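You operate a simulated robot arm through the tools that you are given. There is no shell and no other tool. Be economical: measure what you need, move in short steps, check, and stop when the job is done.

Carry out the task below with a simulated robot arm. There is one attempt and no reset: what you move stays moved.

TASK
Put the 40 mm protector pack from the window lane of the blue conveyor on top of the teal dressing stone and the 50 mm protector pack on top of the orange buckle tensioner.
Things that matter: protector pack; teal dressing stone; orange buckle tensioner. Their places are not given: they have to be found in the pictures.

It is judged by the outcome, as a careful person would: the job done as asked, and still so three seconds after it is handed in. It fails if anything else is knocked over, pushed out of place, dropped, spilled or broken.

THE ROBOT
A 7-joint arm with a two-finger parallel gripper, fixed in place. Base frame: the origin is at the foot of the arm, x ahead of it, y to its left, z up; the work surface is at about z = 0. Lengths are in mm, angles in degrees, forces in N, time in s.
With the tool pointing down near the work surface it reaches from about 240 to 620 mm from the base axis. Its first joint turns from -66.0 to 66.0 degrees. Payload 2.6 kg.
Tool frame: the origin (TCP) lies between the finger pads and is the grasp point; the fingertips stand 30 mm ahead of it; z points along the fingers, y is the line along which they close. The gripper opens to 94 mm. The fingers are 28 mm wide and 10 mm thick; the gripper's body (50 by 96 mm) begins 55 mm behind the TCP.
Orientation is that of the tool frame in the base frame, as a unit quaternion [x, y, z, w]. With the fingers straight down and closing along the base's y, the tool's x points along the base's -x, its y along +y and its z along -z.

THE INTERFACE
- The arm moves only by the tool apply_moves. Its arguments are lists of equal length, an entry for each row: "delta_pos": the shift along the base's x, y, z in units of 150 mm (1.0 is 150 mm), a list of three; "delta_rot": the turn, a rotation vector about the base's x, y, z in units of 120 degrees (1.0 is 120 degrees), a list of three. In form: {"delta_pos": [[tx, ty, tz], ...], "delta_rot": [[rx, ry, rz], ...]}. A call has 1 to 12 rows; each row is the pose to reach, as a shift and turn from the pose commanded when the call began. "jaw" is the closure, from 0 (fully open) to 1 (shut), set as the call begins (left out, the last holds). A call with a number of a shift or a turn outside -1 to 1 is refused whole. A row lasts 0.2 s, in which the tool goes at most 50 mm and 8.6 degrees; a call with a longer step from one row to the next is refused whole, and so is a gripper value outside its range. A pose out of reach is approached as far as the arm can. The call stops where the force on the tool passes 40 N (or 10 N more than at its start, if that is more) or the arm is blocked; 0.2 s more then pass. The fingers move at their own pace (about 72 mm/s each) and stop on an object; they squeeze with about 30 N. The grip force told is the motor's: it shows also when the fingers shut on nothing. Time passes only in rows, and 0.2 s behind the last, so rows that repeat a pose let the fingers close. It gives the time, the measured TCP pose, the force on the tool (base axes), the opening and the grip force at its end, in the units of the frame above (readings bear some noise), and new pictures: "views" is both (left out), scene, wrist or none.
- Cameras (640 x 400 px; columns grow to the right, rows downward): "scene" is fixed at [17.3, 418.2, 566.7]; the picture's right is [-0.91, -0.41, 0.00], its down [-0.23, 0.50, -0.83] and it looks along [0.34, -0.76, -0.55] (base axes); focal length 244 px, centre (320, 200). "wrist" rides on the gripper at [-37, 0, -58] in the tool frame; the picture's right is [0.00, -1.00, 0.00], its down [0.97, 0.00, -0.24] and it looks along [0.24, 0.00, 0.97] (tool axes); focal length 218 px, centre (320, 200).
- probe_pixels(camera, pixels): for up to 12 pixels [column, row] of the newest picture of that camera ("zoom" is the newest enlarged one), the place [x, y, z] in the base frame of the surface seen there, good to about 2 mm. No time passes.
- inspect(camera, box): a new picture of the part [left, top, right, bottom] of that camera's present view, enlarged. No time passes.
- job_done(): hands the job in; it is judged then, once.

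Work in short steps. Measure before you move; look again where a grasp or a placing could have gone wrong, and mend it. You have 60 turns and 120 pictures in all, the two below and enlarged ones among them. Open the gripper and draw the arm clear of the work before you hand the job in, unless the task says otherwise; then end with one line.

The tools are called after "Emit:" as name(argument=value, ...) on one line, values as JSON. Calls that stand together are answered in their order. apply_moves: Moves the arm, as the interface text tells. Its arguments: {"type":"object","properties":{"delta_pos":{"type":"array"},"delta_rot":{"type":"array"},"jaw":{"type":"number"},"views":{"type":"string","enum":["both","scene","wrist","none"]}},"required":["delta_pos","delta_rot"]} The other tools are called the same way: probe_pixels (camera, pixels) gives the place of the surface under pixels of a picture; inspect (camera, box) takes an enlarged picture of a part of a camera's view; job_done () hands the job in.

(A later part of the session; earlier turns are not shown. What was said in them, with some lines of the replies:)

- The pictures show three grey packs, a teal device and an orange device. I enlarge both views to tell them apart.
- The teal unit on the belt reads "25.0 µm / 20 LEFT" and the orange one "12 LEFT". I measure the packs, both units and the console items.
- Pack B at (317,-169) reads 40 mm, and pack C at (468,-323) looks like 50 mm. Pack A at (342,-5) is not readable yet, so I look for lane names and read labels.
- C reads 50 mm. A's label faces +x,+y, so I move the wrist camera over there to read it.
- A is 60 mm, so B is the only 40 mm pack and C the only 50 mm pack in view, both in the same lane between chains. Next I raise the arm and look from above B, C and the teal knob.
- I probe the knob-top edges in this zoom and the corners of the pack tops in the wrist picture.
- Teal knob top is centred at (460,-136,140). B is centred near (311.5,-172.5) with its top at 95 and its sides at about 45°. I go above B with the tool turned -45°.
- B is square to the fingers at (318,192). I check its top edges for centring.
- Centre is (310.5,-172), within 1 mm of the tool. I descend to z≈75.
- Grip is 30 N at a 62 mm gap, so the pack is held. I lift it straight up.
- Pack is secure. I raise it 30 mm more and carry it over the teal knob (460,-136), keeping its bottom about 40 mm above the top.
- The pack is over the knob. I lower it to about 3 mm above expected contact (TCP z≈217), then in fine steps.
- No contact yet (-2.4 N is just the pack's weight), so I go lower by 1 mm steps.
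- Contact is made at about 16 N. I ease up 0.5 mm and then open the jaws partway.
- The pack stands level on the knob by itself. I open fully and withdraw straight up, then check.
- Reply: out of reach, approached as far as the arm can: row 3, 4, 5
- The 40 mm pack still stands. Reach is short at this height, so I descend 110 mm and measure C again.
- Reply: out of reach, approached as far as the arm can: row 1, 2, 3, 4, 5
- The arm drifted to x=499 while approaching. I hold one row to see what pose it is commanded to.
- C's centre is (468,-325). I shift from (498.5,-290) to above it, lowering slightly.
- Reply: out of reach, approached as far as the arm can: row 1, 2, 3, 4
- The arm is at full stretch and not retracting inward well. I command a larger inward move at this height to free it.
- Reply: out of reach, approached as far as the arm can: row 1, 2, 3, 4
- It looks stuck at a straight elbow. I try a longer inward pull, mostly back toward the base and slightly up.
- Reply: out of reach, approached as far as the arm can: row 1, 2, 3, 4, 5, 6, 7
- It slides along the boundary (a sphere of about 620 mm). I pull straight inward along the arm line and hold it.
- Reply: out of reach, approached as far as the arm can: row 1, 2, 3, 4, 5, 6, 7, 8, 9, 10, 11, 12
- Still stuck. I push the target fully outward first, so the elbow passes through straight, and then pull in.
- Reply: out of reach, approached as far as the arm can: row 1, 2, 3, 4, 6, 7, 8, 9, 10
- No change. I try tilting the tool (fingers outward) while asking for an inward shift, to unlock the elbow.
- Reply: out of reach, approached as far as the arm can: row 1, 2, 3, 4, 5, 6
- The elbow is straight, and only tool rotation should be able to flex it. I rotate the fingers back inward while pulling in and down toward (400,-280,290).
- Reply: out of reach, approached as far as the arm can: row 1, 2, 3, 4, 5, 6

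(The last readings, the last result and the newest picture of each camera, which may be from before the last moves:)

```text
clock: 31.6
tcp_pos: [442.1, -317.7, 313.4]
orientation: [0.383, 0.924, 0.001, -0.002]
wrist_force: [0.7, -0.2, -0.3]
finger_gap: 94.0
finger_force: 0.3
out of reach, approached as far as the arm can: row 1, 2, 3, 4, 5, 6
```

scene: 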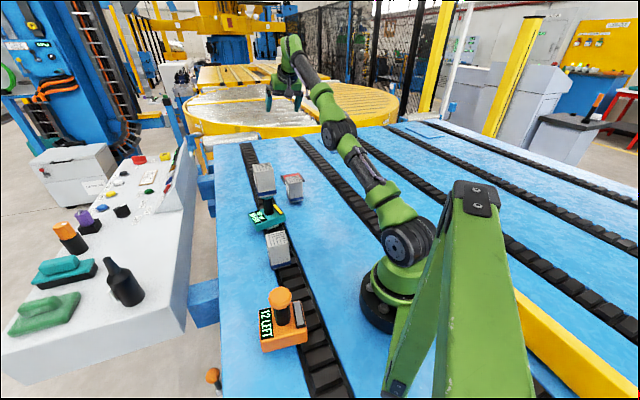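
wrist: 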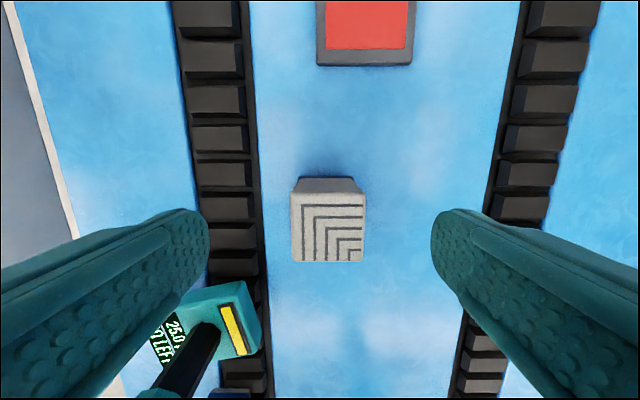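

Emit:
apply_moves(delta_pos=[[-0.2, 0.14, 0.05], [-0.4, 0.28, 0.1], [-0.5, 0.36, 0.1], [-0.6, 0.43, 0.1], [-0.7, 0.5, 0.1], [-0.8, 0.57, 0.1], [-0.8, 0.57, 0.1], [-0.8, 0.57, 0.1]], delta_rot=[[0.036, 0.051, 0], [0.072, 0.102, 0], [0.108, 0.153, 0], [0.144, 0.204, 0], [0.18, 0.255, 0], [0.216, 0.306, 0], [0.216, 0.306, 0], [0.216, 0.306, 0]], views="scene")

```text
clock: 33.4
tcp_pos: [259.1, -188.2, 301.5]
orientation: [0.362, 0.867, 0.078, -0.334]
wrist_force: [-0.5, -0.6, -0.1]
finger_gap: 93.9
finger_force: 0.0
out of reach, approached as far as the arm can: row 3, 4, 5, 6, 7, 8
```

scene: 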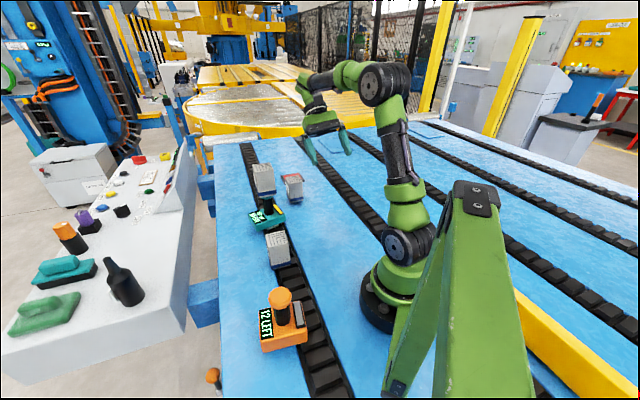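

The elbow is freed. I bring the tool back to vertical, well within reach, at about (380,-265,230).

Emit:
apply_moves(delta_pos=[[0.16, -0.1, -0.1], [0.32, -0.2, -0.2], [0.48, -0.3, -0.3], [0.64, -0.4, -0.4], [0.8, -0.51, -0.48], [0.8, -0.51, -0.48]], delta_rot=[[-0.039, -0.055, 0], [-0.078, -0.11, 0], [-0.116, -0.164, 0], [-0.155, -0.218, 0], [-0.193, -0.273, 0], [-0.193, -0.273, 0]], views="none")

```text
clock: 34.8
tcp_pos: [383.0, -264.9, 230.2]
orientation: [0.384, 0.923, 0.003, 0.001]
wrist_force: [-1.1, -0.9, 0.0]
finger_gap: 94.0
finger_force: 0.1
```

Free and vertical. I move to above C at z≈150, staying well inside reach.

Emit:
apply_moves(delta_pos=[[0.05, -0.04, -0.2], [0.2, -0.14, -0.35], [0.35, -0.25, -0.48], [0.48, -0.34, -0.53], [0.567, -0.4, -0.53], [0.567, -0.4, -0.53]], delta_rot=[[0, 0, 0], [0, 0, 0], [0, 0, 0], [0, 0, 0], [0, 0, 0], [0, 0, 0]], views="wrist")

```text
clock: 36.2
tcp_pos: [464.1, -324.0, 150.6]
orientation: [0.384, 0.923, 0.004, 0.001]
wrist_force: [0.6, 0.9, 0.1]
finger_gap: 94.0
finger_force: 0.0
```

wrist: 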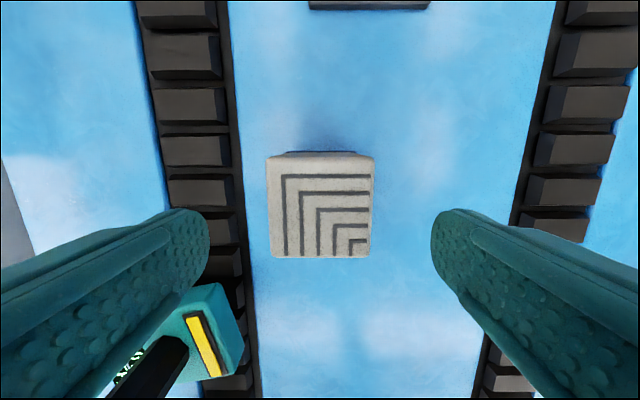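

Aligned over C. I descend to z≈75 and close.

Emit:
apply_moves(delta_pos=[[0.012, -0.003, -0.15], [0.012, -0.003, -0.3], [0.012, -0.003, -0.43], [0.012, -0.003, -0.503], [0.012, -0.003, -0.503]], delta_rot=[[0, 0, 0], [0, 0, 0], [0, 0, 0], [0, 0, 0], [0, 0, 0]], views="scene")

Emit:
apply_moves(delta_pos=[[0, 0, 0], [0, 0, 0], [0, 0, 0], [0, 0, 0]], delta_rot=[[0, 0, 0], [0, 0, 0], [0, 0, 0], [0, 0, 0]], jaw=1, views="wrist")

```text
clock: 37.4
tcp_pos: [467.2, -325.1, 74.0]
orientation: [0.385, 0.923, 0.003, 0.0]
wrist_force: [-0.1, 0.2, 0.3]
finger_gap: 94.2
finger_force: 0.0
```

scene: 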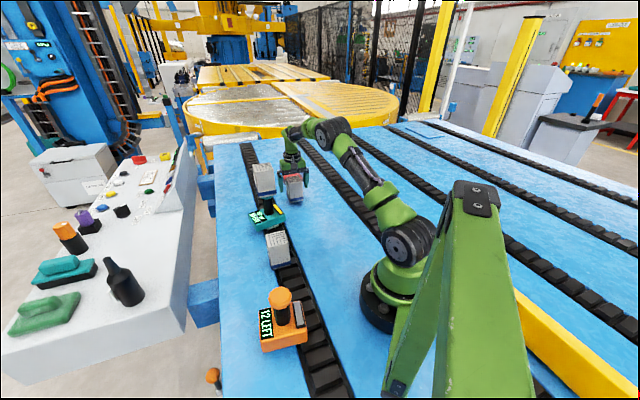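

```text
clock: 38.4
tcp_pos: [468.0, -324.5, 74.5]
orientation: [0.385, 0.923, 0.004, 0.001]
wrist_force: [-0.2, -0.3, 0.3]
finger_gap: 62.2
finger_force: 29.9
```

wrist: 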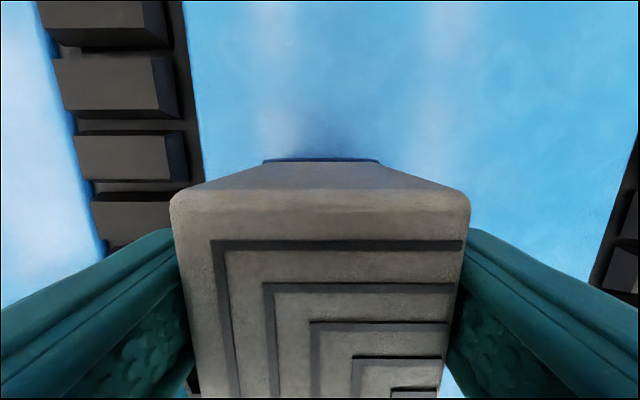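

Held at 30 N. I lift and retract together to about (380,-264,185).

Emit:
apply_moves(delta_pos=[[0, 0, 0.1], [0, 0, 0.3], [-0.1, 0.07, 0.45], [-0.25, 0.18, 0.6], [-0.42, 0.3, 0.7], [-0.6, 0.42, 0.74], [-0.6, 0.42, 0.74]], delta_rot=[[0, 0, 0], [0, 0, 0], [0, 0, 0], [0, 0, 0], [0, 0, 0], [0, 0, 0], [0, 0, 0]])

```text
clock: 40.0
tcp_pos: [374.5, -263.0, 184.2]
orientation: [0.385, 0.923, 0.003, 0.002]
wrist_force: [0.0, 0.4, -2.4]
finger_gap: 61.9
finger_force: 29.8
```

scene: 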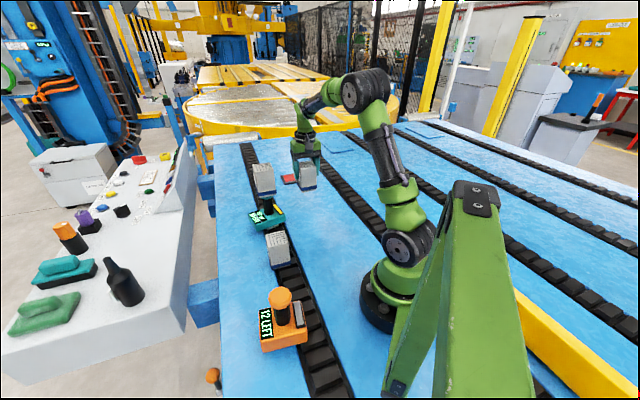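
wrist: 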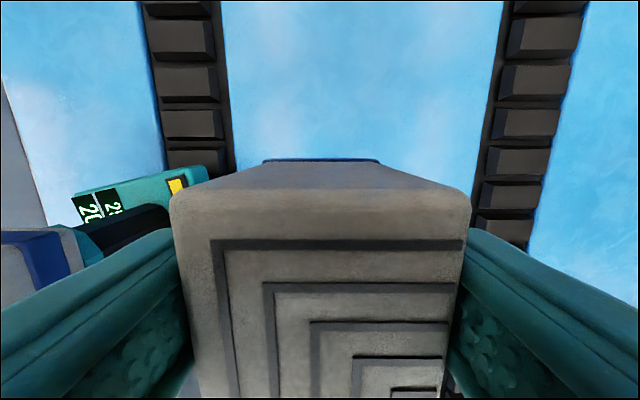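

Held well. I measure the orange knob's top edges before travelling.

Emit:
inspect(camera="scene", box=[250, 275, 320, 355])

Emit:
apply_moves(delta_pos=[[-0.05, 0.1, 0.25], [-0.1, 0.25, 0.5], [-0.15, 0.45, 0.7], [-0.2, 0.7, 0.75], [-0.25, 1.0, 0.75], [-0.25, 1.0, 0.75]], delta_rot=[[0, 0, 0], [0, 0, 0], [0, 0, 0], [0, 0, 0], [0, 0, 0], [0, 0, 0]], views="none")

```text
5.00 times, centred on (285, 315) of scene
```

zoom: 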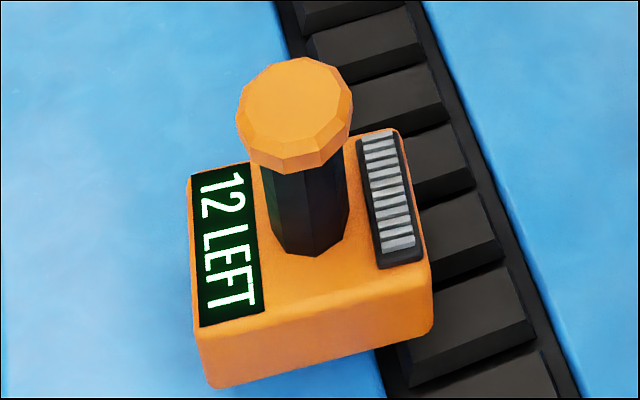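

```text
clock: 41.4
tcp_pos: [338.8, -109.1, 297.5]
orientation: [0.384, 0.924, 0.004, 0.001]
wrist_force: [0.3, -0.1, -3.0]
finger_gap: 62.2
finger_force: 30.2
```

Emit:
probe_pixels(camera="zoom", pixels=[[296, 98], [248, 105], [342, 90], [290, 64], [300, 134], [258, 78], [332, 120], [268, 130], [325, 68], [225, 350], [415, 330], [245, 285]])

```text
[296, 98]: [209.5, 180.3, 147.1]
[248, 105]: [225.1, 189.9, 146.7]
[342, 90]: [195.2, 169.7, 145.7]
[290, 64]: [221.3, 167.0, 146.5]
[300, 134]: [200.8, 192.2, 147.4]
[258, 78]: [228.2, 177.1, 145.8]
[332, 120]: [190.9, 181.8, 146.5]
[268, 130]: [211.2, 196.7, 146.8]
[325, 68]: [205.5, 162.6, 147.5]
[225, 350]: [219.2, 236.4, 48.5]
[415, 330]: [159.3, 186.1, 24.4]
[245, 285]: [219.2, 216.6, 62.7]
```

Orange knob top centre is (210,179.7,146.7). I swing round to it in two stages, turning the tool +90° in total to follow the base rotation.

Emit:
apply_moves(delta_pos=[[0, 0.15, 0], [0, 0.3, 0], [-0.05, 0.47, 0], [-0.1, 0.63, 0], [-0.15, 0.8, 0], [-0.2, 0.95, 0], [-0.2, 0.95, 0]], delta_rot=[[0, 0, 0.0625], [0, 0, 0.125], [0, 0, 0.1875], [0, 0, 0.25], [0, 0, 0.3125], [0, 0, 0.375], [0, 0, 0.375]], views="none")

Emit:
apply_moves(delta_pos=[[-0.05, 0.16, 0], [-0.12, 0.32, 0], [-0.2, 0.48, 0], [-0.3, 0.62, 0], [-0.42, 0.76, 0], [-0.54, 0.88, 0], [-0.6, 0.9, 0], [-0.6, 0.9, 0]], delta_rot=[[0, 0, 0.0625], [0, 0, 0.125], [0, 0, 0.1875], [0, 0, 0.25], [0, 0, 0.3125], [0, 0, 0.375], [0, 0, 0.375], [0, 0, 0.375]])

```text
clock: 43.0
tcp_pos: [309.4, 31.9, 298.0]
orientation: [0.001, 1.0, 0.003, -0.001]
wrist_force: [-0.9, 0.3, -1.5]
finger_gap: 62.1
finger_force: 29.9
```

```text
clock: 44.8
tcp_pos: [219.9, 167.5, 298.3]
orientation: [-0.382, 0.924, 0.003, -0.002]
wrist_force: [-0.8, 0.1, -1.9]
finger_gap: 62.0
finger_force: 30.0
```

scene: 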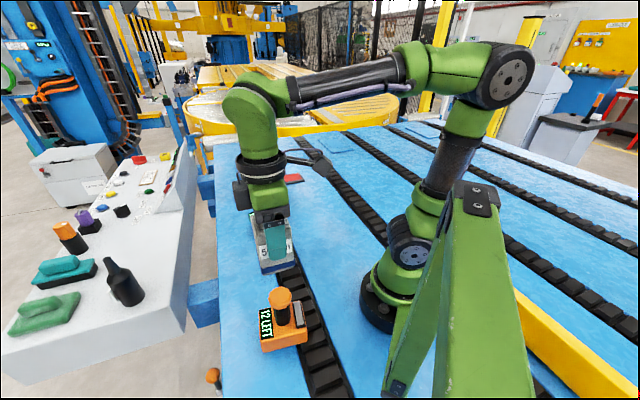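
wrist: 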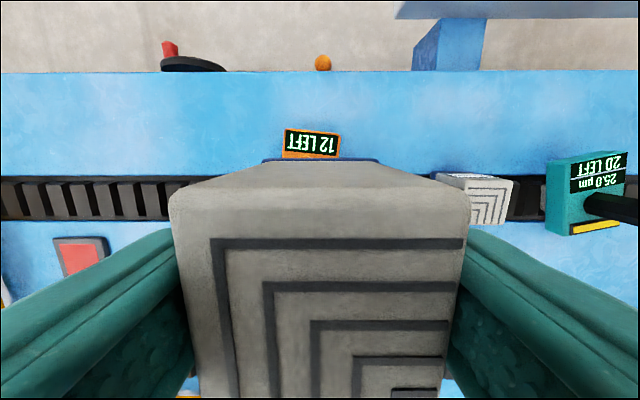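

Now I move the last bit over the knob centre and lower to about 3 mm above expected contact (TCP z≈224).

Emit:
apply_moves(delta_pos=[[-0.067, 0.089, 0], [-0.067, 0.089, -0.2], [-0.067, 0.089, -0.35], [-0.067, 0.089, -0.44], [-0.067, 0.089, -0.49], [-0.067, 0.089, -0.49]], delta_rot=[[0, 0, 0], [0, 0, 0], [0, 0, 0], [0, 0, 0], [0, 0, 0], [0, 0, 0]])

Emit:
inspect(camera="scene", box=[240, 220, 330, 360])

```text
clock: 46.2
tcp_pos: [209.4, 179.7, 224.3]
orientation: [-0.382, 0.924, 0.002, -0.001]
wrist_force: [0.2, 0.4, -2.1]
finger_gap: 61.9
finger_force: 29.8
```

scene: 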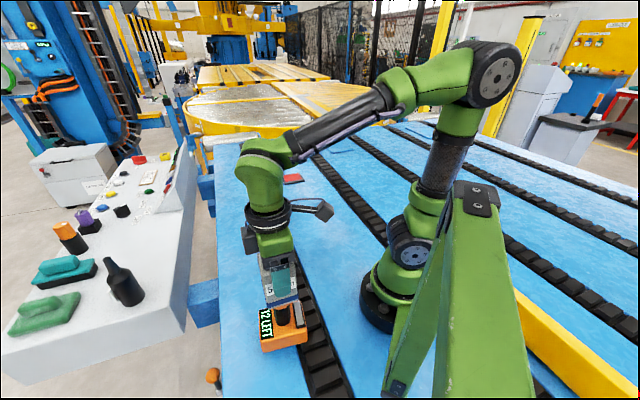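
wrist: 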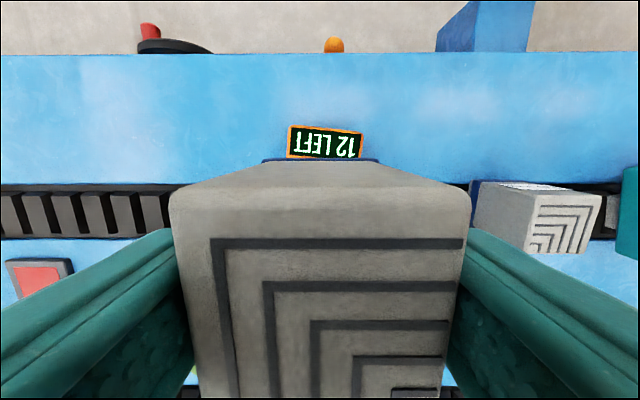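

```text
2.86 times, centred on (285, 290) of scene
```

zoom: 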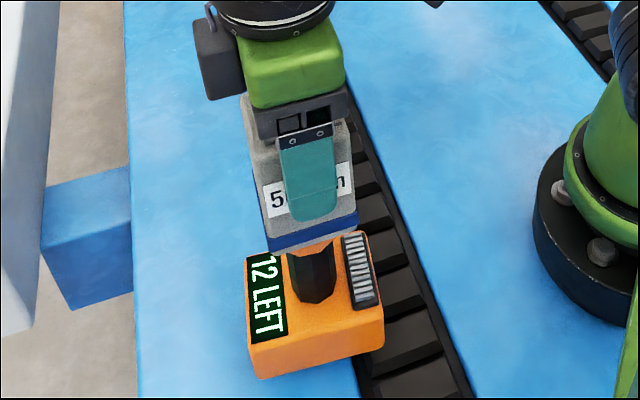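

Centred over the knob. I lower in fine steps, watching the force.

Emit:
apply_moves(delta_pos=[[0, 0, -0.006], [0, 0, -0.012], [0, 0, -0.018], [0, 0, -0.018]], delta_rot=[[0, 0, 0], [0, 0, 0], [0, 0, 0], [0, 0, 0]], views="none")

```text
clock: 47.2
tcp_pos: [210.2, 180.3, 221.4]
orientation: [-0.381, 0.924, 0.003, -0.003]
wrist_force: [-0.6, 0.0, -1.7]
finger_gap: 62.2
finger_force: 30.7
```

Emit:
apply_moves(delta_pos=[[0, 0, -0.004], [0, 0, -0.008], [0, 0, -0.008]], delta_rot=[[0, 0, 0], [0, 0, 0], [0, 0, 0]], views="none")

```text
clock: 48.0
tcp_pos: [209.1, 179.8, 220.4]
orientation: [-0.38, 0.925, 0.003, -0.002]
wrist_force: [0.0, -0.2, -0.7]
finger_gap: 61.9
finger_force: 30.0
```

Contact is just starting (-0.7 N), so I lower 0.6 mm more.

Emit:
apply_moves(delta_pos=[[0, 0, -0.004], [0, 0, -0.004]], delta_rot=[[0, 0, 0], [0, 0, 0]], views="none")

```text
clock: 48.6
tcp_pos: [209.7, 179.0, 220.3]
orientation: [-0.381, 0.925, 0.003, -0.002]
wrist_force: [-2.8, -3.8, 13.1]
finger_gap: 62.1
finger_force: 29.9
```

Solid contact at about 15 N. I ease up slightly and release partway.

Emit:
apply_moves(delta_pos=[[0, 0, 0.002], [0, 0, 0.002]], delta_rot=[[0, 0, 0], [0, 0, 0]], views="none")

Emit:
apply_moves(delta_pos=[[0, 0, 0], [0, 0, 0], [0, 0, 0]], delta_rot=[[0, 0, 0], [0, 0, 0], [0, 0, 0]], jaw=0.15)

Emit:
inspect(camera="scene", box=[240, 220, 330, 360])

```text
clock: 49.2
tcp_pos: [209.2, 180.3, 220.0]
orientation: [-0.382, 0.924, 0.003, -0.002]
wrist_force: [-0.1, 0.9, 6.2]
finger_gap: 62.4
finger_force: 30.3
```

```text
clock: 50.0
tcp_pos: [209.4, 179.8, 220.6]
orientation: [-0.381, 0.925, 0.002, -0.002]
wrist_force: [-0.3, 1.0, 0.8]
finger_gap: 80.0
finger_force: 0.1
```

scene: 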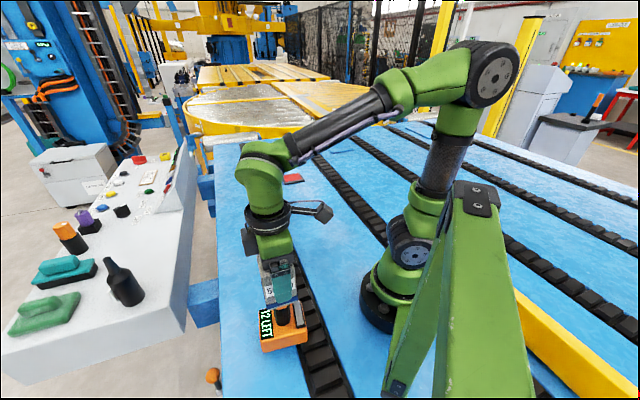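
wrist: 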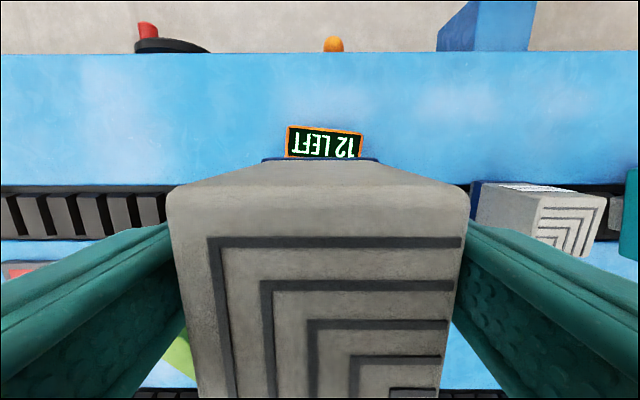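

```text
2.86 times, centred on (285, 290) of scene
```

zoom: 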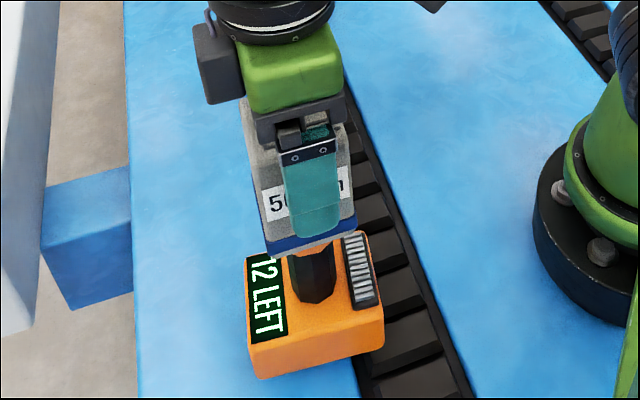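

Released and standing. I open fully, withdraw straight up, and then move clear.

Emit:
apply_moves(delta_pos=[[0, 0, 0], [0, 0, 0.06], [0, 0, 0.2], [0, 0, 0.45], [0, 0, 0.7], [0, 0, 0.87], [0, 0, 0.87]], delta_rot=[[0, 0, 0], [0, 0, 0], [0, 0, 0], [0, 0, 0], [0, 0, 0], [0, 0, 0], [0, 0, 0]], jaw=0, views="none")

Emit:
apply_moves(delta_pos=[[0.1, -0.2, 0], [0.2, -0.4, 0], [0.3, -0.6, 0], [0.4, -0.8, 0], [0.5, -1.0, 0], [0.5, -1.0, 0]], delta_rot=[[0, 0, 0], [0, 0, 0], [0, 0, 0], [0, 0, 0], [0, 0, 0], [0, 0, 0]])

Emit:
inspect(camera="scene", box=[230, 150, 330, 360])

```text
clock: 51.6
tcp_pos: [210.6, 177.9, 351.9]
orientation: [-0.381, 0.925, 0.005, -0.001]
wrist_force: [-0.2, 0.4, 0.4]
finger_gap: 94.2
finger_force: 0.0
```

```text
clock: 53.0
tcp_pos: [286.2, 27.5, 352.7]
orientation: [-0.381, 0.925, 0.003, -0.003]
wrist_force: [0.8, 0.1, 0.4]
finger_gap: 94.4
finger_force: 0.0
```

scene: 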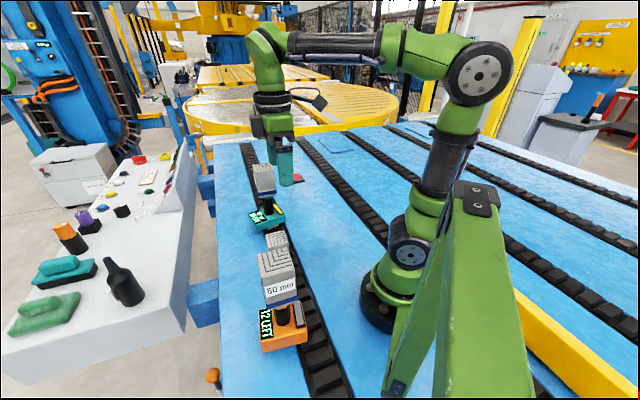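
wrist: 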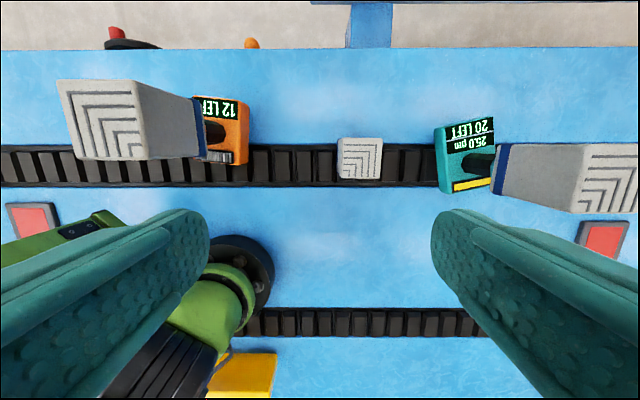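

```text
1.90 times, centred on (280, 255) of scene
```

zoom: 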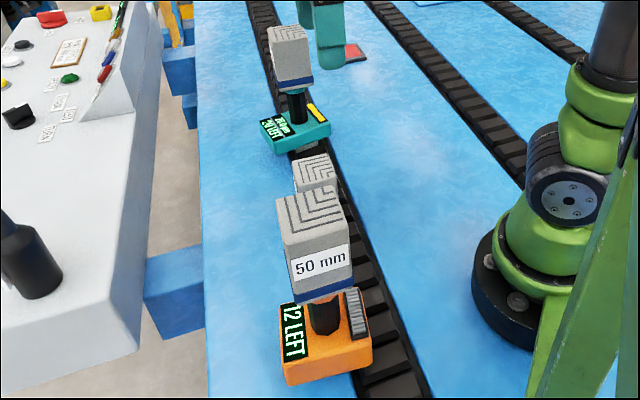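

Both packs stand on their knobs, the 60 mm pack is untouched, and the arm is clear with the gripper open. I hand in.

Emit:
job_done()

```text
The job is handed in.
```

The 40 mm pack is standing on the knob of the teal dressing stone, and the 50 mm pack is standing on the knob of the orange buckle tensioner. Nothing else was disturbed, and the gripper is open and clear of the work.
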